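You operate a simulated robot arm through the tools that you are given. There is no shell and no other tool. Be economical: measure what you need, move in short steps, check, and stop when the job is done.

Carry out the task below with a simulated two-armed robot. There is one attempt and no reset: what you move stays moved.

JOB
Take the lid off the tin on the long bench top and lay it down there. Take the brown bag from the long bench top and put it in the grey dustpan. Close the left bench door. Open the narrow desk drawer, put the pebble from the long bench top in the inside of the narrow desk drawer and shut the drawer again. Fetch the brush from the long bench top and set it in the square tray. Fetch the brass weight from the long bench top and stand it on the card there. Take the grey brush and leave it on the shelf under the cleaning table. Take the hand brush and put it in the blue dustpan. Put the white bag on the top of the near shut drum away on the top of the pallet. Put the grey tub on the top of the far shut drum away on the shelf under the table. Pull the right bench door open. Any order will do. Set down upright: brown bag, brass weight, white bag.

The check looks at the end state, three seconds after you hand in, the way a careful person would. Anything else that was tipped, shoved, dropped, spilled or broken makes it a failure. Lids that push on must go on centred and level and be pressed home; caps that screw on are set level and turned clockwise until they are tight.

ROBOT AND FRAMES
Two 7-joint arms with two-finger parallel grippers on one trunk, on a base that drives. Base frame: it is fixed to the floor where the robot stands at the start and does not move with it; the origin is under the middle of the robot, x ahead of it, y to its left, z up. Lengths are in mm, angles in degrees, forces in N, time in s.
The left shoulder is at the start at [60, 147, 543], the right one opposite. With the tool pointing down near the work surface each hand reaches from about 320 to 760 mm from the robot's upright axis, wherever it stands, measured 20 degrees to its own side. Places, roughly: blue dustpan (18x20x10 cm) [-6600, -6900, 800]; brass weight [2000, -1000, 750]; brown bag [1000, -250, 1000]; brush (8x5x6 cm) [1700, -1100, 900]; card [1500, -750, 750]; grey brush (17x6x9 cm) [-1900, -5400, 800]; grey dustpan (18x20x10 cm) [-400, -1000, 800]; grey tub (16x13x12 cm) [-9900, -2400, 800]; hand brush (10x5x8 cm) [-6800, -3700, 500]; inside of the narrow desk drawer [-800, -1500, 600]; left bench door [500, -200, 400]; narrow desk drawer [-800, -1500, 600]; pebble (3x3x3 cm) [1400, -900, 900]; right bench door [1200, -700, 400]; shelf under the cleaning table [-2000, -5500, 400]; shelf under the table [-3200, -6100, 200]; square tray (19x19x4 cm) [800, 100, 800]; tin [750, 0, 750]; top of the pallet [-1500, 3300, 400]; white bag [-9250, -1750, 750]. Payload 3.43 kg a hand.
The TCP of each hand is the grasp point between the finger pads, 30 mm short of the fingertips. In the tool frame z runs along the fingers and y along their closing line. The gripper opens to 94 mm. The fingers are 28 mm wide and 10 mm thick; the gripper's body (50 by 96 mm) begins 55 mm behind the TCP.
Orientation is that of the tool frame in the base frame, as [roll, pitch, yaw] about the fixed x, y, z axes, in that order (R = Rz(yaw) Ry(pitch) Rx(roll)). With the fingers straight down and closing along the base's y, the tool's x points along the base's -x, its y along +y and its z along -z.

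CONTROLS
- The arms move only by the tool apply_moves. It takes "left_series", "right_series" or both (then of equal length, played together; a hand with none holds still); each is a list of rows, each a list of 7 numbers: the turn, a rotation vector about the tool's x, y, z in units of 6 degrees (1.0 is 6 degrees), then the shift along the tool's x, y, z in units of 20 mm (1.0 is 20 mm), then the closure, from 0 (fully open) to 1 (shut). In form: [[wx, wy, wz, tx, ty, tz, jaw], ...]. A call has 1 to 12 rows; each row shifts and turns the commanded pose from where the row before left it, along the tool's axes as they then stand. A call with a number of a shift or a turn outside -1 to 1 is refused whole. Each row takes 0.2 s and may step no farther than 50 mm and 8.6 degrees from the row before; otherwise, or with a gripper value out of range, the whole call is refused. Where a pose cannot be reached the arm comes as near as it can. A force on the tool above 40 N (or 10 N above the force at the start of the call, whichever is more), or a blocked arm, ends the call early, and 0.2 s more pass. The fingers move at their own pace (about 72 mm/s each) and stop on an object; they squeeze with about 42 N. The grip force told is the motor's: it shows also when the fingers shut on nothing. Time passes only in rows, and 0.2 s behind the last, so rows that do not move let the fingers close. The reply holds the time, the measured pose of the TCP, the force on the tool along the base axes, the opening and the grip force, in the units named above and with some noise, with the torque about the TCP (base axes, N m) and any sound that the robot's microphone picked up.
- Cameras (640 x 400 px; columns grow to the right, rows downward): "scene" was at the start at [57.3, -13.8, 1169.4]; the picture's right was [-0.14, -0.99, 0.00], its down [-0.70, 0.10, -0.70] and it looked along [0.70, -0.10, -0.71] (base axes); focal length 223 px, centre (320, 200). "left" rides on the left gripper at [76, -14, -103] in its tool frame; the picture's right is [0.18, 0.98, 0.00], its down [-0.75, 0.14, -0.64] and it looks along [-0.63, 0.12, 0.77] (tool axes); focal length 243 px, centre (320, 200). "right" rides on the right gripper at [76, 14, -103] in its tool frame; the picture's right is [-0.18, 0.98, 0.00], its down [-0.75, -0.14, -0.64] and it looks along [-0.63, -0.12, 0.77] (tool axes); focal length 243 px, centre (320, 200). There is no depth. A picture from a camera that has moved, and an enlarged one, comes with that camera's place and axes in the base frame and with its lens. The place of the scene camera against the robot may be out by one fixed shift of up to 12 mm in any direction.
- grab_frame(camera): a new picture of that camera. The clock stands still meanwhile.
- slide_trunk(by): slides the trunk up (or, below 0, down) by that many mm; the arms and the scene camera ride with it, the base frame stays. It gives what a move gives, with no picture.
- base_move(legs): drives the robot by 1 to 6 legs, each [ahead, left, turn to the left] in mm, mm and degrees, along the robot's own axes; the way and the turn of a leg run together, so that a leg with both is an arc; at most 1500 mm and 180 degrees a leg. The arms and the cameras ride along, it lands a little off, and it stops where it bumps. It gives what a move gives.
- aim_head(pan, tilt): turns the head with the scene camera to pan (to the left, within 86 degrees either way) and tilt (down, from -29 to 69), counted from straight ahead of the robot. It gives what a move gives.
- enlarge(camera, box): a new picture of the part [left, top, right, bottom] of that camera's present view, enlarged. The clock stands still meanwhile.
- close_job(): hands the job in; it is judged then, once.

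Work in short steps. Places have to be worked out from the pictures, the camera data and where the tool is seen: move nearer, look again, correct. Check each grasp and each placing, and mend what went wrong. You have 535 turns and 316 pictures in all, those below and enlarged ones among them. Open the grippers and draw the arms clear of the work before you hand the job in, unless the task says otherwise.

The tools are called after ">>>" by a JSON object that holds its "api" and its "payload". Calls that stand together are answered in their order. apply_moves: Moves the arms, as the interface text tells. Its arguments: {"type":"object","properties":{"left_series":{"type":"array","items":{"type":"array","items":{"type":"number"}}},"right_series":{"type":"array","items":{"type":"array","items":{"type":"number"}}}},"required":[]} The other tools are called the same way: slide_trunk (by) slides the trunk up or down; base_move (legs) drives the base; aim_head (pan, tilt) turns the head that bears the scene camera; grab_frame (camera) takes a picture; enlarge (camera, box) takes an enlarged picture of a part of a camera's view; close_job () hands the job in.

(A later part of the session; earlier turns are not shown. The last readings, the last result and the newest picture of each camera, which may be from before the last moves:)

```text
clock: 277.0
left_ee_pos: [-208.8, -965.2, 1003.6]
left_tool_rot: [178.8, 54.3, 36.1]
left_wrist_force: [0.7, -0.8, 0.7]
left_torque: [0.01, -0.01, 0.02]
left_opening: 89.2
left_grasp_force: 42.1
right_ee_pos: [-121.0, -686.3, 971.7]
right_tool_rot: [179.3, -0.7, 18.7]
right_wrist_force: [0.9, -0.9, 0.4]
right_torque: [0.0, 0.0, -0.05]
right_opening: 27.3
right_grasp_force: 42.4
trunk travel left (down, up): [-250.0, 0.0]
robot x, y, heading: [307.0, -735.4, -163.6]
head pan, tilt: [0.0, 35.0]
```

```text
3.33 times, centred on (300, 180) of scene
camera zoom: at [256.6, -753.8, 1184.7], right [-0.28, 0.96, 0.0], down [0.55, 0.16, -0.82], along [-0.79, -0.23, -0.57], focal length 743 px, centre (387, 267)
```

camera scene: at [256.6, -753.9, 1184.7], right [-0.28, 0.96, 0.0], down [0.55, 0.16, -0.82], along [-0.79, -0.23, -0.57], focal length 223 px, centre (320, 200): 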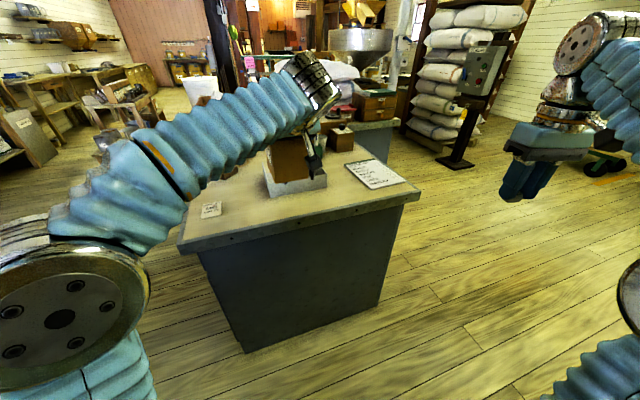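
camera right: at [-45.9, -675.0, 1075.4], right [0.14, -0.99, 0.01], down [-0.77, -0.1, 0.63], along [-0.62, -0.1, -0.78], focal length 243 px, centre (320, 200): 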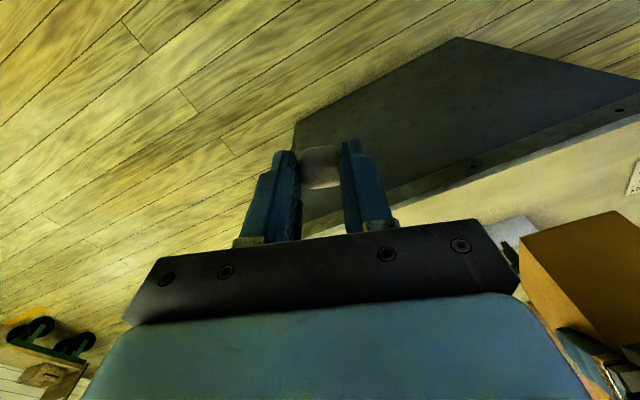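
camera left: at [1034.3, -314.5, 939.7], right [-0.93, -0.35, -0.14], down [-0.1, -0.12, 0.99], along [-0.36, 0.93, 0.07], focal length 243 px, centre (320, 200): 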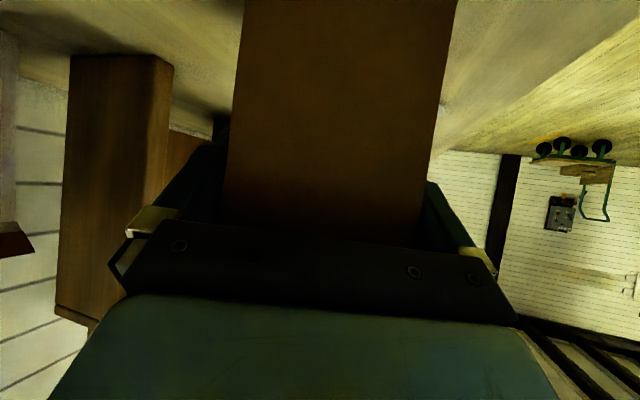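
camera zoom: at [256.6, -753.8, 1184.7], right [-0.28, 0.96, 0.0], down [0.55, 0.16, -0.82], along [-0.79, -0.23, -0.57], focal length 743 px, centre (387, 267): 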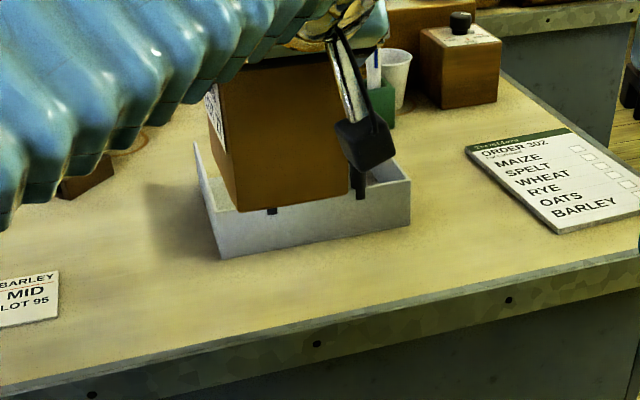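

Triangulated: desk top ≈768, pan centre ≈(−398,−1058), its sides parallel to the desk. Bag bottom (907) clears the handle; drive 203 ahead, 33 left to bring the bag above the pan.

>>> {"api": "base_move", "payload": {"legs": [[203, 33, 0]]}}

>>> {"api": "enlarge", "payload": {"camera": "scene", "box": [180, 100, 440, 262]}}

>>> {"api": "grab_frame", "payload": {"camera": "right"}}

```text
clock: 278.6
left_ee_pos: [-391.5, -1055.2, 1002.3]
left_tool_rot: [178.9, 54.3, 36.3]
left_wrist_force: [-0.4, -0.1, -0.8]
left_torque: [0.02, -0.03, -0.02]
left_opening: 89.0
left_grasp_force: 42.1
right_ee_pos: [-306.2, -776.7, 972.6]
right_tool_rot: [179.2, -0.8, 18.9]
right_wrist_force: [0.4, -0.2, -0.3]
right_torque: [0.01, 0.03, -0.03]
right_opening: 27.1
right_grasp_force: 41.8
trunk travel left (down, up): [-250.0, 0.0]
robot x, y, heading: [120.1, -822.5, -163.3]
head pan, tilt: [0.0, 35.0]
```

```text
2.46 times, centred on (310, 181) of scene
camera zoom: at [72.2, -842.7, 1184.7], right [-0.28, 0.96, 0.0], down [0.55, 0.16, -0.82], along [-0.79, -0.23, -0.57], focal length 549 px, centre (345, 247)
```

zoom: 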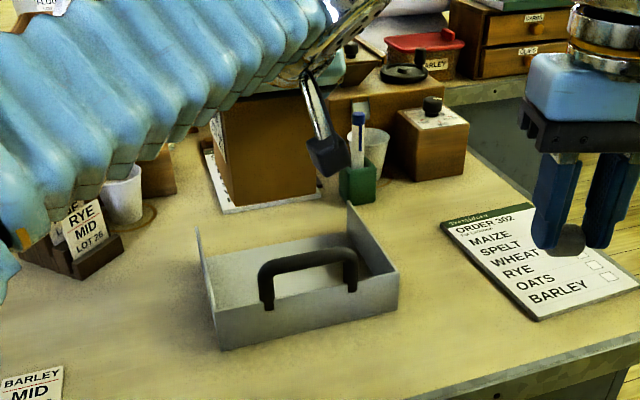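

```text
191 pictures are left
camera right: at [-230.7, -764.4, 1075.4], right [0.14, -0.99, 0.01], down [-0.77, -0.1, 0.63], along [-0.62, -0.1, -0.78], focal length 243 px, centre (320, 200)
```

right: 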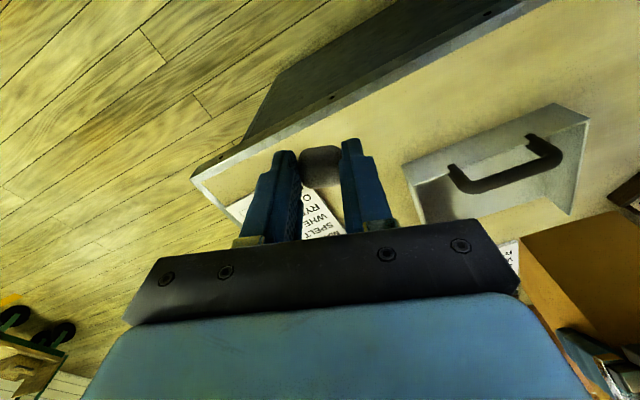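

>>> {"api": "enlarge", "payload": {"camera": "right", "box": [380, 80, 620, 240]}}

```text
2.50 times, centred on (500, 160) of right
camera zoom: at [-230.7, -764.4, 1075.4], right [0.14, -0.99, 0.01], down [-0.77, -0.1, 0.63], along [-0.62, -0.1, -0.78], focal length 606 px, centre (-130, 300)
```

zoom: 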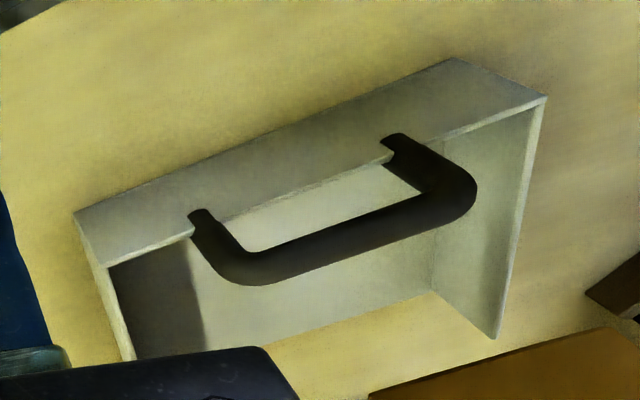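

Right-hand view gives the pan centre ≈(−413,−1047), floor ≈760. Shift 16 mm right and lower the bag 115 mm.

>>> {"api": "apply_moves", "payload": {"left_series": [[0, 0, 0, 0, -0.8, 0, 1], [0, 0, 0, 0.81, 0, 0.58, 1], [0, 0, 0, 0.81, 0, 0.58, 1], [0, 0, 0, 0.81, 0, 0.58, 1], [0, 0, 0, 0.81, 0, 0.58, 1], [0, 0, 0, 0.81, 0, 0.58, 1]]}}

>>> {"api": "enlarge", "payload": {"camera": "scene", "box": [180, 100, 440, 262]}}

>>> {"api": "grab_frame", "payload": {"camera": "right"}}

```text
clock: 280.0
left_ee_pos: [-399.9, -1043.9, 902.0]
left_tool_rot: [178.9, 54.4, 36.3]
left_wrist_force: [0.5, -0.7, -0.8]
left_torque: [0.03, -0.01, -0.01]
left_opening: 89.2
left_grasp_force: 42.7
right_ee_pos: [-306.4, -776.3, 971.4]
right_tool_rot: [179.2, -0.6, 19.0]
right_wrist_force: [-0.7, -1.0, -0.8]
right_torque: [0.05, 0.01, 0.01]
right_opening: 27.3
right_grasp_force: 42.3
trunk travel left (down, up): [-250.0, 0.0]
robot x, y, heading: [124.1, -824.1, -163.3]
head pan, tilt: [0.0, 35.0]
```

```text
2.46 times, centred on (310, 181) of scene
camera zoom: at [72.0, -842.7, 1184.7], right [-0.28, 0.96, 0.0], down [0.55, 0.16, -0.82], along [-0.79, -0.23, -0.57], focal length 549 px, centre (345, 247)
```

zoom: 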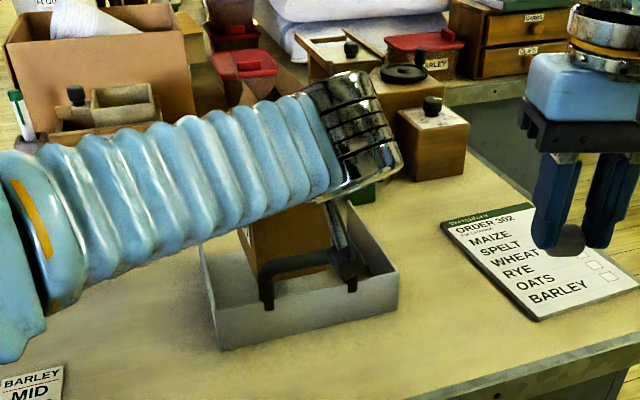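

```text
188 pictures are left
camera right: at [-230.8, -764.4, 1075.4], right [0.14, -0.99, 0.01], down [-0.77, -0.1, 0.63], along [-0.62, -0.1, -0.78], focal length 243 px, centre (320, 200)
```

right: 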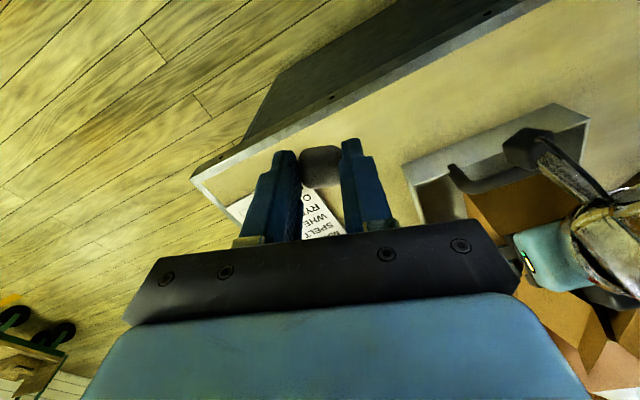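

Clear so far. Lower 30 mm more, then in small steps to contact.

>>> {"api": "apply_moves", "payload": {"left_series": [[0, 0, 0, 0.6, 0, 0.43, 1], [0, 0, 0, 0.5, 0, 0.36, 1], [0, 0, 0, 0.2, 0, 0.15, 1], [0, 0, 0, 0.2, 0, 0.15, 1], [0, 0, 0, 0.2, 0, 0.15, 1]]}}

```text
clock: 281.2
left_ee_pos: [-400.3, -1044.8, 865.6]
left_tool_rot: [179.4, 54.7, 36.7]
left_wrist_force: [0.3, -5.0, 30.1]
left_torque: [0.13, 0.36, 0.04]
left_opening: 89.2
left_grasp_force: 42.0
right_ee_pos: [-304.5, -776.1, 973.8]
right_tool_rot: [179.2, -0.6, 18.9]
right_wrist_force: [-0.4, 0.3, -1.0]
right_torque: [-0.01, 0.03, -0.01]
right_opening: 27.0
right_grasp_force: 41.9
trunk travel left (down, up): [-250.0, 0.0]
robot x, y, heading: [122.3, -823.9, -163.2]
head pan, tilt: [0.0, 35.0]
```

>>> {"api": "enlarge", "payload": {"camera": "right", "box": [380, 80, 640, 300]}}

>>> {"api": "enlarge", "payload": {"camera": "scene", "box": [230, 150, 370, 260]}}

```text
1.82 times, centred on (510, 190) of right
camera zoom: at [-229.1, -764.2, 1076.6], right [0.14, -0.99, 0.01], down [-0.77, -0.1, 0.63], along [-0.62, -0.1, -0.77], focal length 441 px, centre (-26, 218)
```

zoom: 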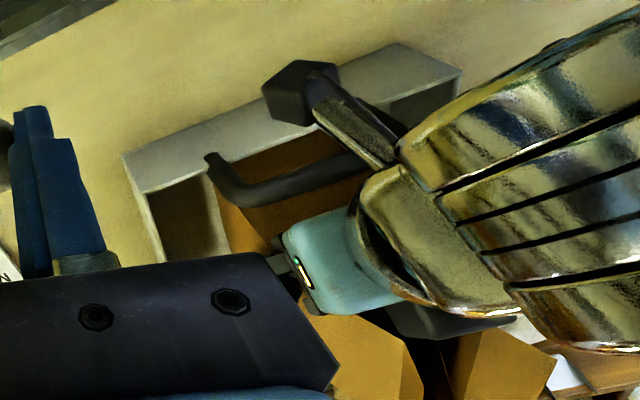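

```text
3.64 times, centred on (300, 205) of scene
camera zoom: at [74.0, -842.4, 1185.4], right [-0.28, 0.96, 0.0], down [0.55, 0.16, -0.82], along [-0.79, -0.23, -0.57], focal length 811 px, centre (393, 182)
```

zoom: 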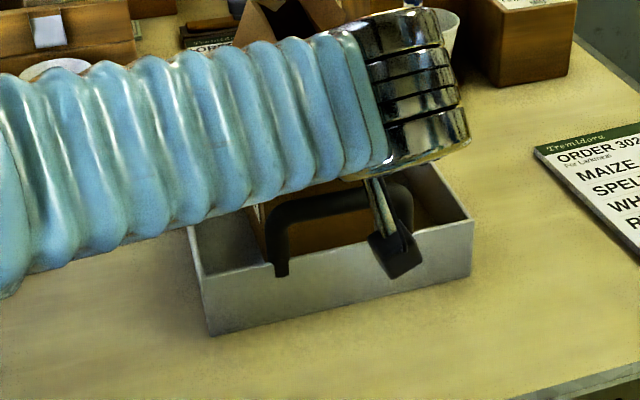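

Torque shows the load is at the bag's base: it stands on the pan floor. Open fully and retreat along the tool axis.

>>> {"api": "apply_moves", "payload": {"left_series": [[0, 0, 0, -0.08, 0, -0.06, 1], [0, 0, 0, 0, 0, 0, 0], [0, 0, 0, 0, 0, 0, 0], [0, 0, 0, 0, 0, -0.4, 0], [0, 0, 0, 0, 0, -0.5, 0], [0, 0, 0, 0, 0, -0.7, 0]]}}

>>> {"api": "grab_frame", "payload": {"camera": "left"}}

>>> {"api": "grab_frame", "payload": {"camera": "right"}}

```text
clock: 282.6
left_ee_pos: [-379.7, -1027.8, 882.0]
left_tool_rot: [178.9, 54.3, 36.1]
left_wrist_force: [0.2, -0.6, -0.5]
left_torque: [-0.06, 0.02, 0.0]
left_opening: 94.0
left_grasp_force: 0.1
right_ee_pos: [-306.3, -776.8, 971.2]
right_tool_rot: [179.2, -0.7, 18.9]
right_wrist_force: [0.5, 0.4, 0.4]
right_torque: [0.02, 0.01, -0.02]
right_opening: 27.1
right_grasp_force: 41.8
trunk travel left (down, up): [-250.0, 0.0]
robot x, y, heading: [117.1, -821.9, -163.5]
head pan, tilt: [0.0, 35.0]
```

```text
185 pictures are left
camera left: at [-288.0, -939.2, 878.2], right [0.68, -0.72, -0.14], down [0.14, -0.05, 0.99], along [-0.72, -0.69, 0.07], focal length 243 px, centre (320, 200)
```

left: 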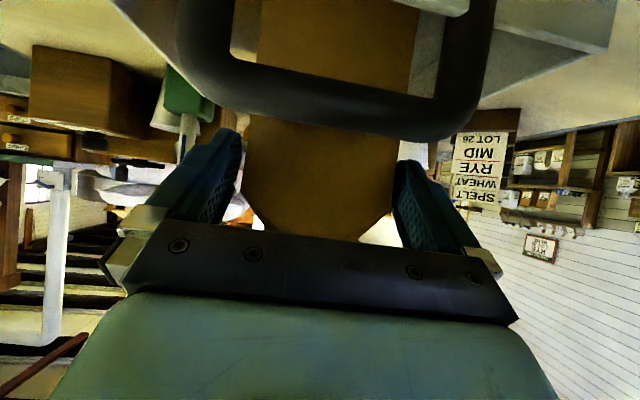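

```text
184 pictures are left
camera right: at [-230.8, -764.4, 1075.4], right [0.14, -0.99, 0.01], down [-0.77, -0.1, 0.63], along [-0.62, -0.1, -0.78], focal length 243 px, centre (320, 200)
```

right: 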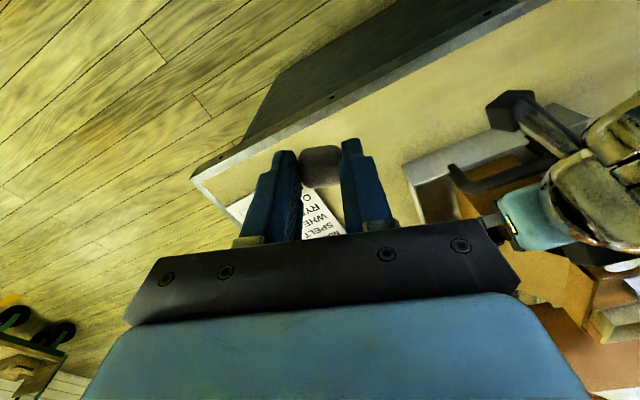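

Released cleanly. Continue retreating 140 mm along the axis.

>>> {"api": "apply_moves", "payload": {"left_series": [[0, 0, 0, -0.3, 0, -0.9, 0], [0, 0, 0, -0.3, 0, -0.9, 0], [0, 0, 0, -0.3, 0, -0.9, 0], [0, 0, 0, -0.3, 0, -0.9, 0], [0, 0, 0, -0.3, 0, -0.9, 0], [0, 0, 0, -0.3, 0, -0.9, 0]]}}

>>> {"api": "enlarge", "payload": {"camera": "scene", "box": [180, 80, 440, 262]}}

>>> {"api": "grab_frame", "payload": {"camera": "left"}}

```text
clock: 284.0
left_ee_pos: [-328.2, -985.9, 975.3]
left_tool_rot: [178.8, 54.2, 36.1]
left_wrist_force: [-0.4, -0.2, -0.1]
left_torque: [0.01, -0.02, -0.01]
left_opening: 94.0
left_grasp_force: 0.0
right_ee_pos: [-306.4, -777.3, 971.2]
right_tool_rot: [179.2, -0.8, 18.9]
right_wrist_force: [-0.2, -0.2, -0.4]
right_torque: [0.0, -0.01, 0.0]
right_opening: 27.3
right_grasp_force: 41.8
trunk travel left (down, up): [-250.0, 0.0]
robot x, y, heading: [120.4, -823.3, -163.7]
head pan, tilt: [0.0, 35.0]
```

```text
2.20 times, centred on (310, 171) of scene
camera zoom: at [72.0, -842.8, 1184.6], right [-0.28, 0.96, 0.0], down [0.55, 0.16, -0.82], along [-0.79, -0.23, -0.57], focal length 490 px, centre (342, 264)
```

zoom: 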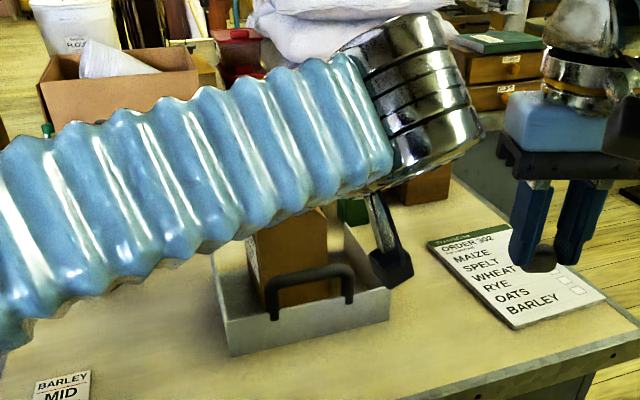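

```text
182 pictures are left
camera left: at [-237.3, -897.6, 970.9], right [0.68, -0.72, -0.14], down [0.14, -0.05, 0.99], along [-0.72, -0.69, 0.07], focal length 243 px, centre (320, 200)
```

left: 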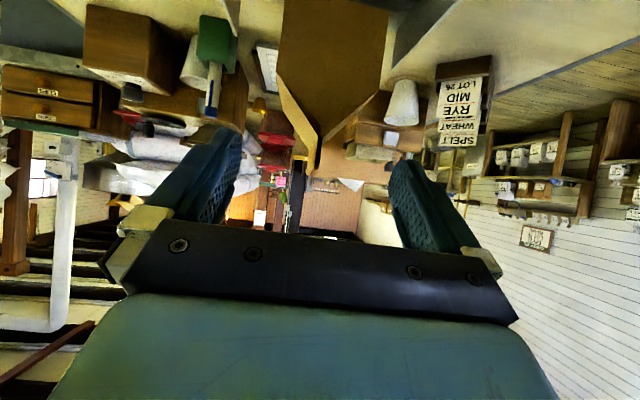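

Bag stands upright in the grey dustpan. Back away, fold the left hand to tool-down, and look along the left side of the desk.

>>> {"api": "base_move", "payload": {"legs": [[-180, 0, 0], [0, 0, 45]]}}

>>> {"api": "apply_moves", "payload": {"left_series": [[0, 1, 0, 0.6, 0, 0, 0.5], [0, 1, 0, 0.6, 0, 0, 0.5], [0, 1, 0, 0.6, 0.5, 0, 0.5], [0, 1, 0, 0.6, 0.5, 0, 0.5], [0, 1, 0, 0.6, 0.5, 0, 0.5], [0, 1, 0, 0.6, 0.5, 0, 0.5], [0, 1, 0, 0.6, 0.5, 0, 0.5], [0, 1, 0, 0.6, 0.5, 0, 0.5], [0, 1, 0, 0.6, 0.5, 0, 0.5]]}}

>>> {"api": "grab_frame", "payload": {"camera": "scene"}}

```text
clock: 287.6
left_ee_pos: [94.8, -1206.3, 973.9]
left_tool_rot: [178.8, 54.4, 81.5]
left_wrist_force: [-0.4, 0.6, 0.3]
left_torque: [0.05, 0.0, 0.0]
left_opening: 94.0
left_grasp_force: 0.2
right_ee_pos: [-38.8, -1042.6, 973.0]
right_tool_rot: [179.2, -0.7, 64.1]
right_wrist_force: [-0.2, -0.2, -0.9]
right_torque: [-0.02, 0.0, 0.01]
right_opening: 27.2
right_grasp_force: 42.0
trunk travel left (down, up): [-250.0, 0.0]
robot x, y, heading: [296.5, -772.1, -118.2]
head pan, tilt: [0.0, 35.0]
```

```text
clock: 289.6
left_ee_pos: [176.2, -1126.3, 919.8]
left_tool_rot: [179.4, 0.1, 82.4]
left_wrist_force: [0.7, 0.1, 0.4]
left_torque: [-0.05, 0.01, -0.02]
left_opening: 46.9
left_grasp_force: 0.0
right_ee_pos: [-39.5, -1041.6, 972.2]
right_tool_rot: [179.2, -0.8, 64.1]
right_wrist_force: [0.4, -0.5, 0.0]
right_torque: [0.02, -0.01, 0.02]
right_opening: 27.1
right_grasp_force: 42.2
trunk travel left (down, up): [-250.0, 0.0]
robot x, y, heading: [296.3, -771.4, -118.3]
head pan, tilt: [0.0, 35.0]
```

```text
181 pictures are left
camera scene: at [274.7, -825.6, 1184.7], right [-0.88, 0.47, 0.0], down [0.27, 0.51, -0.82], along [-0.39, -0.72, -0.57], focal length 223 px, centre (320, 200)
```

scene: 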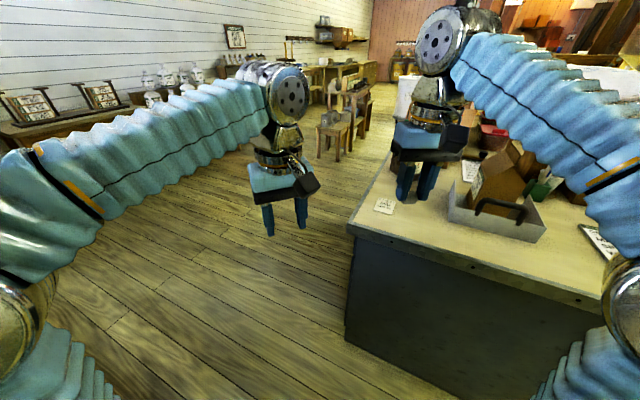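

Free floor beside the desk. Drive around its left side to the drawer front (far side).

>>> {"api": "base_move", "payload": {"legs": [[0, 0, -26], [0, 700, 0], [1400, 0, 0]]}}

>>> {"api": "aim_head", "payload": {"pan": -60, "tilt": 25}}

>>> {"api": "grab_frame", "payload": {"camera": "scene"}}

```text
clock: 294.3
left_ee_pos: [404.5, -1563.2, 921.3]
left_tool_rot: [179.4, 0.3, 56.8]
left_wrist_force: [0.9, -0.6, -0.7]
left_torque: [0.01, 0.0, 0.02]
left_opening: 46.7
left_grasp_force: 0.1
right_ee_pos: [247.8, -1393.5, 972.5]
right_tool_rot: [179.2, -0.5, 38.5]
right_wrist_force: [1.0, 0.3, 0.3]
right_torque: [0.01, 0.0, -0.01]
right_opening: 27.2
right_grasp_force: 41.9
trunk travel left (down, up): [-250.0, 0.0]
robot x, y, heading: [664.2, -1292.2, -143.8]
head pan, tilt: [0.0, 35.0]
stopped in leg 2: the robot was blocked; the commanded pose is now the measured one
```

```text
clock: 295.6
left_ee_pos: [404.1, -1561.5, 920.7]
left_tool_rot: [179.4, 0.3, 56.7]
left_wrist_force: [0.0, -0.8, 0.1]
left_torque: [-0.03, -0.01, 0.0]
left_opening: 46.9
left_grasp_force: 0.0
right_ee_pos: [247.6, -1392.9, 973.4]
right_tool_rot: [179.0, -0.6, 38.6]
right_wrist_force: [-1.3, 0.5, 0.4]
right_torque: [0.0, -0.01, 0.01]
right_opening: 27.1
right_grasp_force: 41.3
trunk travel left (down, up): [-250.0, 0.0]
robot x, y, heading: [664.8, -1295.4, -143.9]
head pan, tilt: [-60.0, 25.0]
```

```text
180 pictures are left
camera scene: at [611.9, -1241.2, 1200.4], right [0.4, 0.91, 0.0], down [0.39, -0.17, -0.91], along [-0.83, 0.37, -0.42], focal length 223 px, centre (320, 200)
```

scene: 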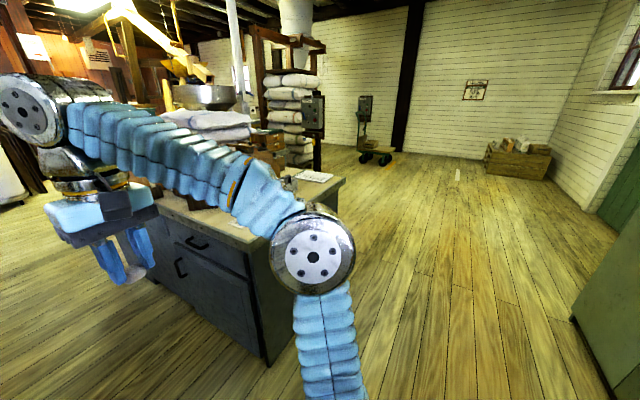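

The robot brushed the open bench door's edge from behind; I'll step away forward, then check. Drawers appear on this (left) side of the desk.

>>> {"api": "base_move", "payload": {"legs": [[500, 0, 0]]}}

>>> {"api": "aim_head", "payload": {"pan": -30, "tilt": 30}}

>>> {"api": "grab_frame", "payload": {"camera": "scene"}}

```text
clock: 298.6
left_ee_pos: [0.4, -1860.1, 921.7]
left_tool_rot: [179.3, 0.3, 57.1]
left_wrist_force: [0.1, 1.3, 0.2]
left_torque: [-0.03, 0.0, 0.01]
left_opening: 46.9
left_grasp_force: 0.0
right_ee_pos: [-158.6, -1692.6, 972.7]
right_tool_rot: [179.0, -0.6, 39.1]
right_wrist_force: [0.3, -0.6, 0.0]
right_torque: [-0.01, 0.02, 0.0]
right_opening: 27.1
right_grasp_force: 41.9
trunk travel left (down, up): [-250.0, 0.0]
robot x, y, heading: [259.5, -1592.1, -143.8]
head pan, tilt: [-60.0, 25.0]
```

```text
clock: 299.5
left_ee_pos: [0.3, -1860.6, 920.0]
left_tool_rot: [179.4, 0.3, 57.1]
left_wrist_force: [0.3, -0.4, -0.2]
left_torque: [-0.04, -0.02, 0.02]
left_opening: 47.0
left_grasp_force: 0.0
right_ee_pos: [-159.1, -1692.2, 972.2]
right_tool_rot: [179.0, -0.5, 38.9]
right_wrist_force: [-0.6, -0.1, 0.3]
right_torque: [-0.03, 0.01, -0.01]
right_opening: 27.0
right_grasp_force: 41.6
trunk travel left (down, up): [-250.0, 0.0]
robot x, y, heading: [259.4, -1590.1, -143.5]
head pan, tilt: [-30.0, 30.0]
```

```text
179 pictures are left
camera scene: at [199.9, -1585.9, 1192.5], right [-0.11, 0.99, 0.0], down [0.5, 0.05, -0.87], along [-0.86, -0.09, -0.5], focal length 223 px, centre (320, 200)
```

scene: 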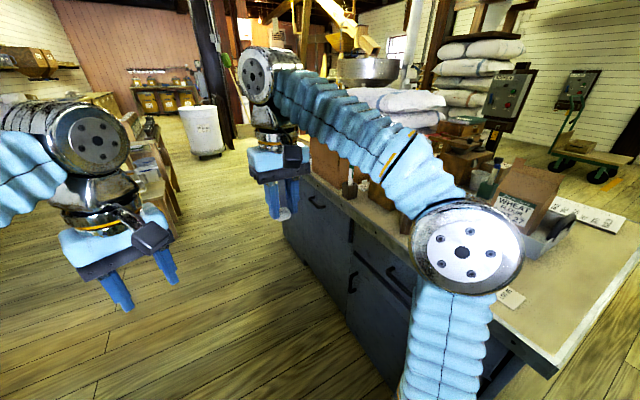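

The narrow drawer is the far one: its handle ≈(−770,−1698,610) on the desk's left face. Drive alongside and turn to face it.

>>> {"api": "base_move", "payload": {"legs": [[760, 120, 0], [0, 0, -90.5]]}}

>>> {"api": "aim_head", "payload": {"pan": 5, "tilt": 40}}

>>> {"api": "grab_frame", "payload": {"camera": "scene"}}

```text
clock: 307.5
left_ee_pos: [-548.1, -1879.7, 921.2]
left_tool_rot: [179.4, 0.3, -33.7]
left_wrist_force: [0.4, -0.1, 0.1]
left_torque: [0.02, 0.0, 0.02]
left_opening: 46.8
left_grasp_force: 0.1
right_ee_pos: [-376.9, -1724.0, 972.6]
right_tool_rot: [179.2, -0.6, -51.8]
right_wrist_force: [0.8, -0.4, -0.2]
right_torque: [-0.02, 0.0, 0.01]
right_opening: 27.0
right_grasp_force: 42.2
trunk travel left (down, up): [-250.0, 0.0]
robot x, y, heading: [-280.9, -2140.4, 125.8]
head pan, tilt: [-30.0, 30.0]
```

```text
clock: 308.6
left_ee_pos: [-546.8, -1881.4, 922.7]
left_tool_rot: [179.4, 0.3, -33.6]
left_wrist_force: [0.0, -0.2, 0.7]
left_torque: [0.01, 0.0, 0.01]
left_opening: 47.3
left_grasp_force: 0.1
right_ee_pos: [-377.6, -1723.6, 971.7]
right_tool_rot: [179.1, -0.6, -51.9]
right_wrist_force: [-0.1, -0.8, -0.7]
right_torque: [0.02, 0.0, 0.01]
right_opening: 27.0
right_grasp_force: 41.8
trunk travel left (down, up): [-250.0, 0.0]
robot x, y, heading: [-279.3, -2145.1, 125.8]
head pan, tilt: [5.0, 40.0]
```

```text
178 pictures are left
camera scene: at [-311.9, -2104.5, 1177.1], right [0.76, 0.65, 0.0], down [0.42, -0.49, -0.77], along [-0.5, 0.58, -0.64], focal length 223 px, centre (320, 200)
```

scene: 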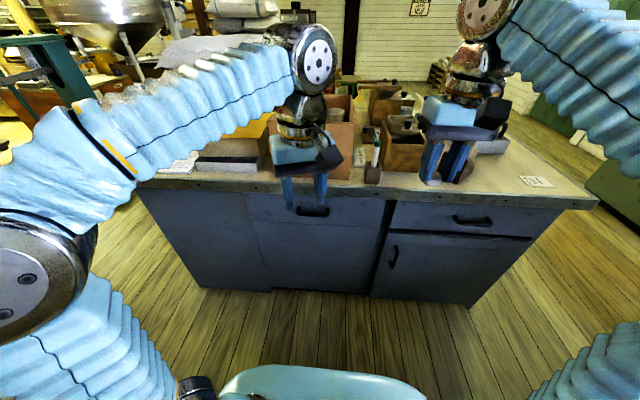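

Handle ≈(−719,−1693,631), 624 ahead, 94 left. Turn the left hand so the jaws will close vertically on the horizontal bar: first yaw 70°, then pitch up.

>>> {"api": "apply_moves", "payload": {"left_series": [[0, 0, -1, 0, 0, 0, 0.3], [0, 0, -1, 0, 0, 0, 0.3], [0, 0, -1, 0, 0, 0, 0.3], [0, 0, -1, 0, 0, 0, 0.3], [0, 0, -1, 0, 0, 0, 0.3], [0, 0, -1, 0, 0, 0, 0.3], [0, 0, -1, 0, 0, 0, 0.3], [0, 0, -1, 0, 0, 0, 0.3], [0, 0, -1, 0, 0, 0, 0.3], [0, 0, -1, 0, 0, 0, 0.3], [0, 0, -1, 0, 0, 0, 0.3], [0, 0, -0.6, 0, 0, 0, 0.3]]}}

>>> {"api": "apply_moves", "payload": {"left_series": [[1, 0, 0, 0, 0, 0, 0.3], [1, 0, 0, 0, 0, 0, 0.3], [1, 0, 0, 0, 0, 0, 0.3], [1, 0, 0, 0, 0, 0, 0.3], [1, 0, 0, 0, 0, 0, 0.3], [1, 0, 0, 0, 0, 0, 0.3], [1, 0, 0, 0, 0, 0, 0.3], [1, 0, 0, 0, 0, 0, 0.3], [1, 0, 0, 0, 0, 0, 0.3], [1, 0, 0, 0, 0, 0, 0.3], [1, 0, 0, 0, 0, 0, 0.3], [1, 0, 0, 0, 0, 0, 0.3]]}}

```text
clock: 311.1
left_ee_pos: [-546.1, -1880.4, 922.1]
left_tool_rot: [-179.9, 0.7, 36.1]
left_wrist_force: [0.8, -0.1, -0.3]
left_torque: [0.0, -0.01, 0.02]
left_opening: 65.5
left_grasp_force: 0.0
right_ee_pos: [-377.7, -1724.0, 972.6]
right_tool_rot: [179.0, -0.6, -51.8]
right_wrist_force: [0.2, 0.3, 0.3]
right_torque: [0.02, 0.0, -0.02]
right_opening: 26.9
right_grasp_force: 41.4
trunk travel left (down, up): [-250.0, 0.0]
robot x, y, heading: [-280.6, -2142.8, 125.6]
head pan, tilt: [5.0, 40.0]
```

```text
clock: 313.8
left_ee_pos: [-546.4, -1876.2, 920.6]
left_tool_rot: [-108.1, 0.7, 35.7]
left_wrist_force: [-1.5, 1.4, -1.4]
left_torque: [0.0, -0.01, -0.01]
left_opening: 65.9
left_grasp_force: 0.0
right_ee_pos: [-377.9, -1722.4, 970.3]
right_tool_rot: [179.1, -0.9, -51.9]
right_wrist_force: [-1.5, 1.0, -1.5]
right_torque: [-0.12, -0.11, -0.02]
right_opening: 26.8
right_grasp_force: 42.4
trunk travel left (down, up): [-250.0, 0.0]
robot x, y, heading: [-278.6, -2142.5, 125.7]
head pan, tilt: [5.0, 40.0]
```

>>> {"api": "slide_trunk", "payload": {"by": -250}}

>>> {"api": "apply_moves", "payload": {"left_series": [[0, 0, 0, 0, 0.95, 0.31, 0.3], [0, 0, 0, 0, 0.95, 0.31, 0.3]]}}

>>> {"api": "grab_frame", "payload": {"camera": "left"}}

>>> {"api": "grab_frame", "payload": {"camera": "scene"}}

```text
clock: 316.3
left_ee_pos: [-547.4, -1879.7, 672.6]
left_tool_rot: [-107.9, 0.6, 36.0]
left_wrist_force: [0.2, -0.1, -0.1]
left_torque: [0.04, -0.02, 0.04]
left_opening: 65.8
left_grasp_force: 0.1
right_ee_pos: [-375.8, -1724.5, 721.0]
right_tool_rot: [179.2, -0.6, -51.8]
right_wrist_force: [0.2, 0.0, -0.4]
right_torque: [-0.03, 0.04, 0.01]
right_opening: 26.7
right_grasp_force: 42.0
trunk travel left (down, up): [0.0, 250.0]
robot x, y, heading: [-280.5, -2144.2, 125.7]
head pan, tilt: [5.0, 40.0]
```

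```text
clock: 316.9
left_ee_pos: [-547.6, -1879.5, 632.2]
left_tool_rot: [-107.9, 0.8, 35.9]
left_wrist_force: [-0.8, 0.0, 0.1]
left_torque: [0.01, 0.03, -0.01]
left_opening: 65.7
left_grasp_force: 0.0
right_ee_pos: [-377.9, -1723.7, 721.8]
right_tool_rot: [179.1, -0.6, -51.8]
right_wrist_force: [1.1, -0.6, -0.3]
right_torque: [0.0, 0.03, 0.01]
right_opening: 26.9
right_grasp_force: 42.7
trunk travel left (down, up): [0.0, 250.0]
robot x, y, heading: [-284.8, -2143.8, 125.7]
head pan, tilt: [5.0, 40.0]
```

```text
177 pictures are left
camera left: at [-432.5, -1910.2, 675.5], right [0.32, -0.14, -0.94], down [-0.22, -0.97, 0.07], along [-0.92, 0.19, -0.34], focal length 243 px, centre (320, 200)
```

left: 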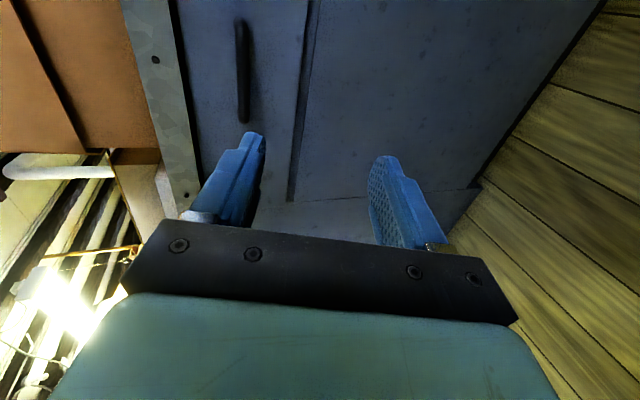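

```text
176 pictures are left
camera scene: at [-311.9, -2104.7, 927.1], right [0.76, 0.65, 0.0], down [0.42, -0.49, -0.77], along [-0.5, 0.58, -0.64], focal length 223 px, centre (320, 200)
```

scene: 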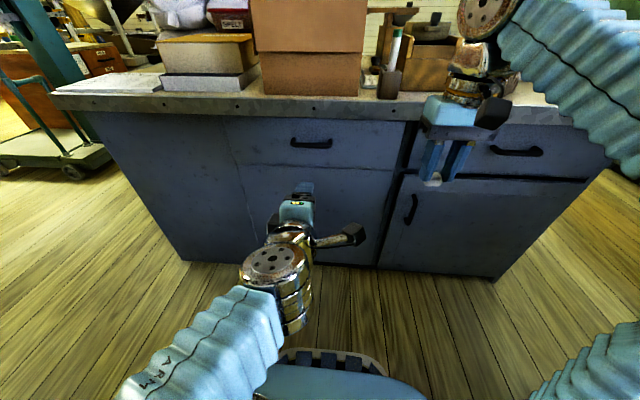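

Handle refined: ≈(−710,−1683,648). Advance the left hand 190 mm toward it with corrections.

>>> {"api": "apply_moves", "payload": {"left_series": [[0, 0, 0, -0.5, -1, 0.3, 0.3], [0, 0, 0, -0.4, -0.7, 0.7, 0.3], [0, 0, 0, 0, -0.31, 0.95, 0.3], [0, 0, 0, 0, -0.31, 0.95, 0.3], [0, 0, 0, 0, -0.31, 0.95, 0.3], [0, 0, 0, 0, -0.31, 0.95, 0.3], [0, 0, 0, 0, -0.31, 0.95, 0.3], [0, 0, 0, 0, -0.31, 0.95, 0.3], [0, 0, 0, 0, -0.31, 0.95, 0.3], [0, 0, 0, 0, -0.31, 0.95, 0.3]]}}

>>> {"api": "grab_frame", "payload": {"camera": "left"}}

>>> {"api": "grab_frame", "payload": {"camera": "scene"}}

```text
clock: 319.1
left_ee_pos: [-672.6, -1735.9, 660.4]
left_tool_rot: [-107.9, 0.7, 36.0]
left_wrist_force: [-0.3, 0.7, 0.3]
left_torque: [0.05, -0.02, 0.01]
left_opening: 65.6
left_grasp_force: 0.0
right_ee_pos: [-376.0, -1723.9, 724.2]
right_tool_rot: [179.1, -0.6, -51.9]
right_wrist_force: [0.4, 0.5, 0.2]
right_torque: [0.0, 0.02, -0.01]
right_opening: 26.8
right_grasp_force: 42.1
trunk travel left (down, up): [0.0, 250.0]
robot x, y, heading: [-282.3, -2140.9, 126.0]
head pan, tilt: [5.0, 40.0]
```

```text
175 pictures are left
camera left: at [-557.6, -1766.5, 701.6], right [0.32, -0.14, -0.94], down [-0.22, -0.97, 0.07], along [-0.92, 0.19, -0.34], focal length 243 px, centre (320, 200)
```

left: 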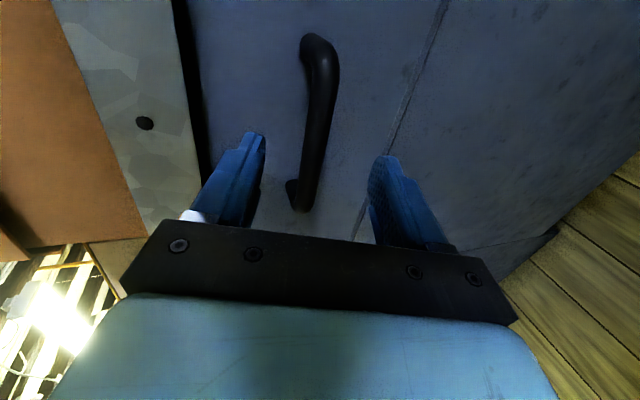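

```text
174 pictures are left
camera scene: at [-311.8, -2104.7, 927.1], right [0.76, 0.65, 0.0], down [0.42, -0.49, -0.77], along [-0.5, 0.58, -0.64], focal length 223 px, centre (320, 200)
```

scene: 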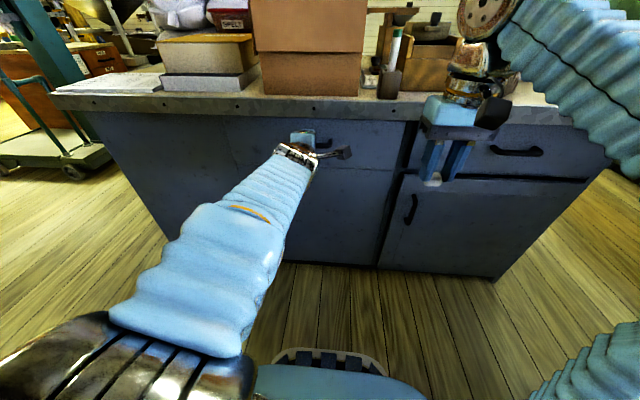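

Advance 54 mm and lower 13 mm, then close on the bar.

>>> {"api": "apply_moves", "payload": {"left_series": [[0, 0, 0, 0.1, 0, 1, 0.3], [0, 0, 0, 0.1, 0, 1, 0.3], [0, 0, 0, 0, -0.2, 0.75, 0.3]]}}

>>> {"api": "grab_frame", "payload": {"camera": "left"}}

```text
clock: 319.6
left_ee_pos: [-682.8, -1718.5, 654.7]
left_tool_rot: [-107.7, 0.6, 36.1]
left_wrist_force: [14.8, -27.0, 4.1]
left_torque: [1.02, 0.54, 0.09]
left_opening: 62.6
left_grasp_force: 0.1
right_ee_pos: [-377.1, -1725.6, 723.0]
right_tool_rot: [179.1, -0.5, -51.8]
right_wrist_force: [0.4, -0.2, -0.9]
right_torque: [0.03, 0.01, 0.02]
right_opening: 26.9
right_grasp_force: 41.6
trunk travel left (down, up): [0.0, 250.0]
robot x, y, heading: [-284.8, -2146.0, 125.9]
head pan, tilt: [5.0, 40.0]
stopped in row 2 (left hand): the force on the tool passed its limit at 74 N (the readings are from after the stop); the commanded pose is now the measured one
```

```text
173 pictures are left
camera left: at [-567.9, -1748.9, 696.4], right [0.32, -0.14, -0.94], down [-0.22, -0.97, 0.07], along [-0.92, 0.19, -0.34], focal length 243 px, centre (320, 200)
```

left: 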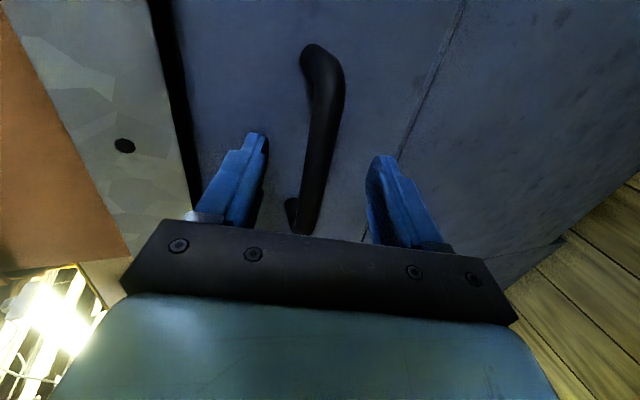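

Fingertips touch the drawer front, so the bar is already at the pads. Ease back 4 mm and close.

>>> {"api": "apply_moves", "payload": {"left_series": [[0, 0, 0, 0, 0, -0.2, 0.3], [0, 0, 0, 0, 0, 0, 0.6], [0, 0, 0, 0, 0, 0, 0.8], [0, 0, 0, 0, 0, 0, 1], [0, 0, 0, 0, 0, 0, 1]]}}

>>> {"api": "grab_frame", "payload": {"camera": "left"}}

```text
clock: 320.8
left_ee_pos: [-681.9, -1721.2, 657.8]
left_tool_rot: [-107.2, 0.4, 36.0]
left_wrist_force: [-2.1, -1.0, 31.8]
left_torque: [0.84, -0.6, 0.3]
left_opening: 13.8
left_grasp_force: 45.0
right_ee_pos: [-377.4, -1723.9, 722.7]
right_tool_rot: [179.2, -0.6, -51.8]
right_wrist_force: [0.0, 0.1, -0.8]
right_torque: [0.02, -0.02, -0.02]
right_opening: 26.8
right_grasp_force: 42.1
trunk travel left (down, up): [0.0, 250.0]
robot x, y, heading: [-280.0, -2142.7, 125.8]
head pan, tilt: [5.0, 40.0]
```

```text
172 pictures are left
camera left: at [-566.1, -1751.5, 699.5], right [0.31, -0.13, -0.94], down [-0.23, -0.97, 0.06], along [-0.92, 0.19, -0.34], focal length 243 px, centre (320, 200)
```

left: 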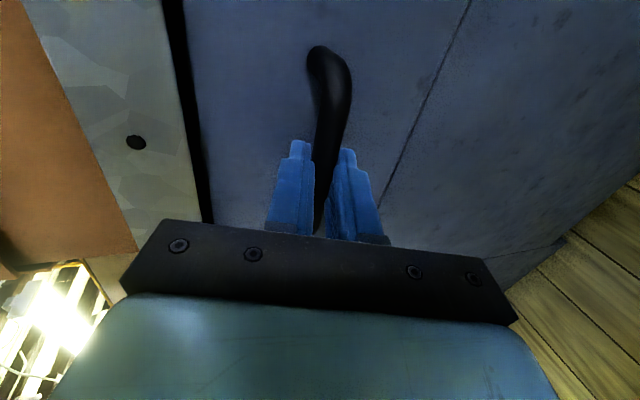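

Bar gripped. Relieve the vertical strain and start pulling.

>>> {"api": "apply_moves", "payload": {"left_series": [[0, 0, 0, 0, -0.15, 0, 1], [0, 0, 0, 0, 0.16, -0.48, 1], [0, 0, 0, 0, 0.31, -0.95, 1], [0, 0, 0, 0, 0.31, -0.95, 1], [0, 0, 0, 0, 0.31, -0.95, 1]]}}

>>> {"api": "grab_frame", "payload": {"camera": "scene"}}

```text
clock: 322.0
left_ee_pos: [-640.5, -1776.6, 656.8]
left_tool_rot: [-107.7, 0.6, 35.9]
left_wrist_force: [-1.0, -0.5, 19.1]
left_torque: [0.66, -0.65, 0.9]
left_opening: 13.6
left_grasp_force: 45.2
right_ee_pos: [-378.0, -1723.6, 722.1]
right_tool_rot: [179.2, -0.8, -51.8]
right_wrist_force: [0.0, 0.1, 0.2]
right_torque: [-0.03, 0.01, 0.01]
right_opening: 26.8
right_grasp_force: 41.8
trunk travel left (down, up): [0.0, 250.0]
robot x, y, heading: [-281.4, -2142.6, 125.9]
head pan, tilt: [5.0, 40.0]
```

```text
171 pictures are left
camera scene: at [-311.4, -2105.3, 927.2], right [0.76, 0.65, 0.0], down [0.42, -0.49, -0.77], along [-0.5, 0.58, -0.64], focal length 223 px, centre (320, 200)
```

scene: 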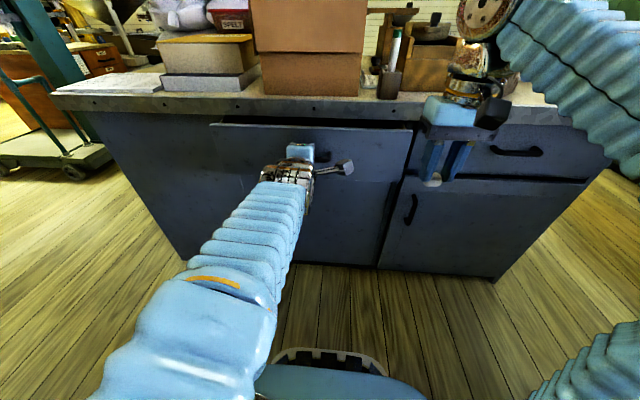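

Drawer is opening. Pull a further 130 mm by backing the base.

>>> {"api": "base_move", "payload": {"legs": [[-130, 0, 0]]}}

>>> {"api": "grab_frame", "payload": {"camera": "scene"}}

```text
clock: 323.3
left_ee_pos: [-564.1, -1881.5, 656.7]
left_tool_rot: [-107.7, 0.7, 36.0]
left_wrist_force: [9.7, 6.3, 17.5]
left_torque: [0.93, -0.95, -0.3]
left_opening: 13.7
left_grasp_force: 45.1
right_ee_pos: [-301.3, -1828.8, 722.2]
right_tool_rot: [179.0, -0.6, -51.6]
right_wrist_force: [-0.5, 0.8, -0.2]
right_torque: [0.0, 0.0, 0.03]
right_opening: 27.1
right_grasp_force: 42.6
trunk travel left (down, up): [0.0, 250.0]
robot x, y, heading: [-204.1, -2248.1, 125.6]
head pan, tilt: [5.0, 40.0]
```

```text
170 pictures are left
camera scene: at [-236.0, -2209.3, 927.2], right [0.76, 0.65, 0.0], down [0.42, -0.49, -0.77], along [-0.5, 0.58, -0.64], focal length 223 px, centre (320, 200)
```

scene: 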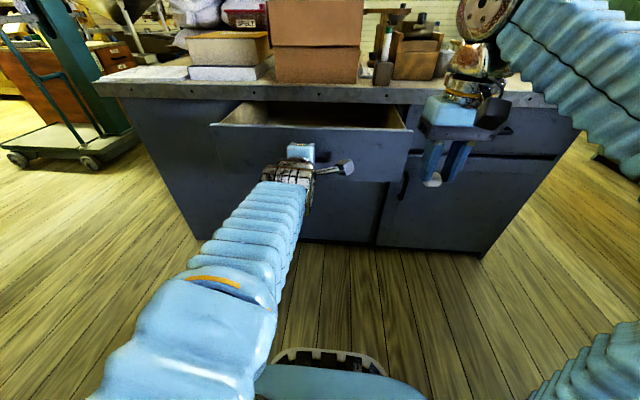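

Open by ~205 mm. Release the handle, withdraw the left hand, raise the trunk, and shift the base left so the right hand faces the drawer.

>>> {"api": "apply_moves", "payload": {"left_series": [[0, 0, 0, 0, 0, 0, 0.6], [0, 0, 0, 0, 0, 0, 0.2], [0, 0, 0, 0, 0, 0, 0.2], [0, 0, 0, 0, 0.31, -0.95, 0.2], [0, 0, 0, 0, 0.31, -0.95, 0.2], [0, 0, 0, 0, 0.31, -0.95, 0.2], [0, 0, 0, -0.5, 0.31, -0.95, 0.2], [0, 0, 0, -1, 0.31, -0.95, 0.2]]}}

>>> {"api": "base_move", "payload": {"legs": [[-100, 180, 0]]}}

>>> {"api": "slide_trunk", "payload": {"by": 250}}

>>> {"api": "aim_head", "payload": {"pan": -5, "tilt": 40}}

>>> {"api": "grab_frame", "payload": {"camera": "scene"}}

```text
clock: 325.1
left_ee_pos: [-532.3, -1979.9, 656.0]
left_tool_rot: [-107.7, 0.5, 36.0]
left_wrist_force: [0.4, 0.4, -0.2]
left_torque: [0.0, -0.02, -0.02]
left_opening: 75.2
left_grasp_force: 0.0
right_ee_pos: [-302.9, -1828.6, 722.4]
right_tool_rot: [179.2, -0.7, -51.6]
right_wrist_force: [0.6, 0.0, 0.4]
right_torque: [-0.02, 0.0, -0.02]
right_opening: 26.9
right_grasp_force: 41.9
trunk travel left (down, up): [0.0, 250.0]
robot x, y, heading: [-206.1, -2247.3, 125.8]
head pan, tilt: [5.0, 40.0]
```

```text
clock: 326.7
left_ee_pos: [-619.4, -2168.7, 655.7]
left_tool_rot: [-107.8, 0.5, 36.0]
left_wrist_force: [-0.9, -0.2, -0.4]
left_torque: [0.01, 0.01, -0.03]
left_opening: 75.5
left_grasp_force: 0.1
right_ee_pos: [-389.5, -2016.9, 722.4]
right_tool_rot: [179.2, -0.7, -51.8]
right_wrist_force: [-0.1, 0.5, 0.4]
right_torque: [0.03, 0.02, -0.01]
right_opening: 27.0
right_grasp_force: 41.9
trunk travel left (down, up): [0.0, 250.0]
robot x, y, heading: [-293.2, -2434.6, 125.8]
head pan, tilt: [5.0, 40.0]
```

```text
clock: 329.3
left_ee_pos: [-619.8, -2169.1, 904.7]
left_tool_rot: [-107.7, 0.7, 36.0]
left_wrist_force: [0.8, -0.2, 0.2]
left_torque: [-0.04, -0.03, 0.03]
left_opening: 75.1
left_grasp_force: 0.0
right_ee_pos: [-389.3, -2016.9, 972.0]
right_tool_rot: [179.2, -0.7, -51.7]
right_wrist_force: [-0.1, 1.0, -0.1]
right_torque: [0.01, -0.06, 0.01]
right_opening: 27.0
right_grasp_force: 42.1
trunk travel left (down, up): [-250.0, 0.0]
robot x, y, heading: [-295.1, -2434.1, 125.7]
head pan, tilt: [5.0, 40.0]
```

```text
clock: 330.0
left_ee_pos: [-619.3, -2168.8, 905.6]
left_tool_rot: [-107.8, 0.6, 36.0]
left_wrist_force: [-0.3, 0.2, -0.5]
left_torque: [0.0, 0.01, -0.03]
left_opening: 74.9
left_grasp_force: 0.1
right_ee_pos: [-389.5, -2015.7, 971.3]
right_tool_rot: [179.2, -0.8, -51.8]
right_wrist_force: [-0.5, -0.2, -0.2]
right_torque: [-0.03, -0.02, -0.03]
right_opening: 27.0
right_grasp_force: 41.8
trunk travel left (down, up): [-250.0, 0.0]
robot x, y, heading: [-292.0, -2435.1, 126.0]
head pan, tilt: [-5.0, 40.0]
```

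```text
169 pictures are left
camera scene: at [-311.7, -2388.6, 1177.1], right [0.86, 0.51, 0.0], down [0.33, -0.55, -0.77], along [-0.39, 0.66, -0.64], focal length 223 px, centre (320, 200)
```

scene: 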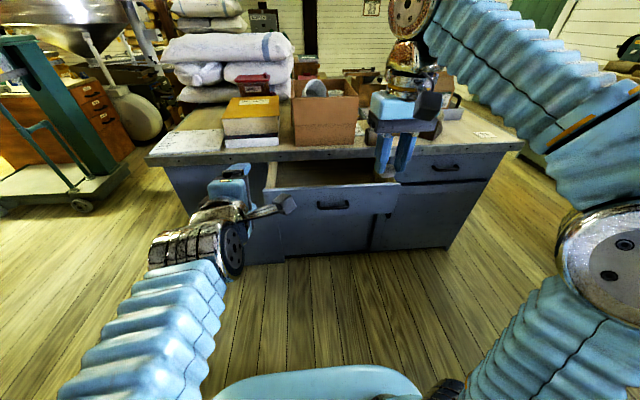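

Drive 230 mm ahead, then extend the right hand over the open drawer.

>>> {"api": "base_move", "payload": {"legs": [[230, 0, 0]]}}

>>> {"api": "apply_moves", "payload": {"right_series": [[0, 0, 0, -1, 0.4, 0.5, 1], [0, 0, 0, -1, 0.4, 0.5, 1], [0, 0, 0, -1, 0.4, 0.5, 1], [0, 0, 0, -1, 0.4, 0.5, 1], [0, 0, 0, -1, 0.4, 1, 1], [0, 0, 0, -0.5, 0.4, 1, 1], [0, 0, 0, 0, 0, 1, 1], [0, 0, 0, 0, 0, 1, 1]]}}

>>> {"api": "grab_frame", "payload": {"camera": "right"}}

>>> {"api": "grab_frame", "payload": {"camera": "scene"}}

```text
clock: 331.8
left_ee_pos: [-755.8, -1980.8, 905.9]
left_tool_rot: [-107.7, 0.6, 36.3]
left_wrist_force: [0.0, -1.0, 0.0]
left_torque: [0.05, -0.04, 0.03]
left_opening: 75.2
left_grasp_force: 0.0
right_ee_pos: [-526.6, -1829.1, 972.8]
right_tool_rot: [179.2, -0.7, -51.6]
right_wrist_force: [0.0, 0.4, -0.3]
right_torque: [-0.01, -0.01, 0.01]
right_opening: 27.1
right_grasp_force: 42.5
trunk travel left (down, up): [-250.0, 0.0]
robot x, y, heading: [-428.1, -2249.1, 126.2]
head pan, tilt: [-5.0, 40.0]
```

```text
clock: 333.6
left_ee_pos: [-755.1, -1982.2, 905.7]
left_tool_rot: [-107.8, 0.6, 36.2]
left_wrist_force: [-0.3, -0.1, -0.2]
left_torque: [-0.04, -0.02, -0.02]
left_opening: 75.1
left_grasp_force: 0.1
right_ee_pos: [-633.2, -1775.4, 852.5]
right_tool_rot: [179.2, -0.7, -51.6]
right_wrist_force: [0.2, -0.8, -1.0]
right_torque: [-0.01, -0.05, 0.0]
right_opening: 27.0
right_grasp_force: 42.0
trunk travel left (down, up): [-250.0, 0.0]
robot x, y, heading: [-429.5, -2248.8, 125.9]
head pan, tilt: [-5.0, 40.0]
```

```text
168 pictures are left
camera right: at [-595.9, -1842.5, 955.2], right [-0.88, -0.47, 0.01], down [-0.36, 0.69, 0.63], along [-0.3, 0.55, -0.78], focal length 243 px, centre (320, 200)
```

right: 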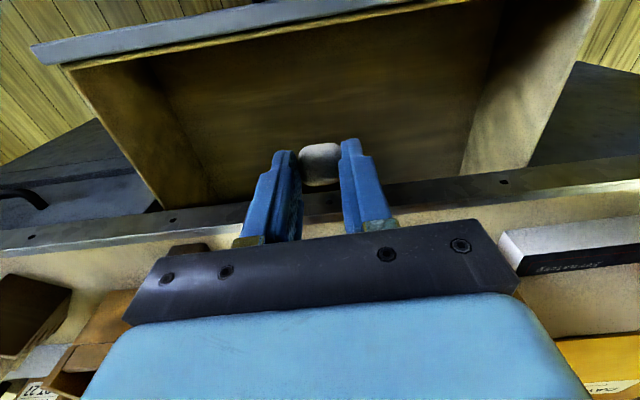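

```text
167 pictures are left
camera scene: at [-447.3, -2201.3, 1177.1], right [0.86, 0.51, 0.0], down [0.33, -0.55, -0.77], along [-0.39, 0.66, -0.64], focal length 223 px, centre (320, 200)
```

scene: 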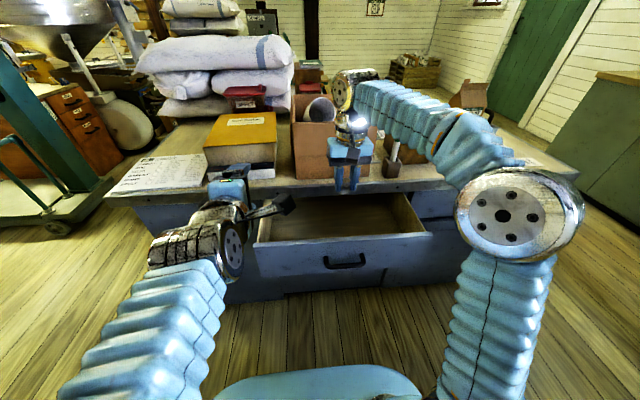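

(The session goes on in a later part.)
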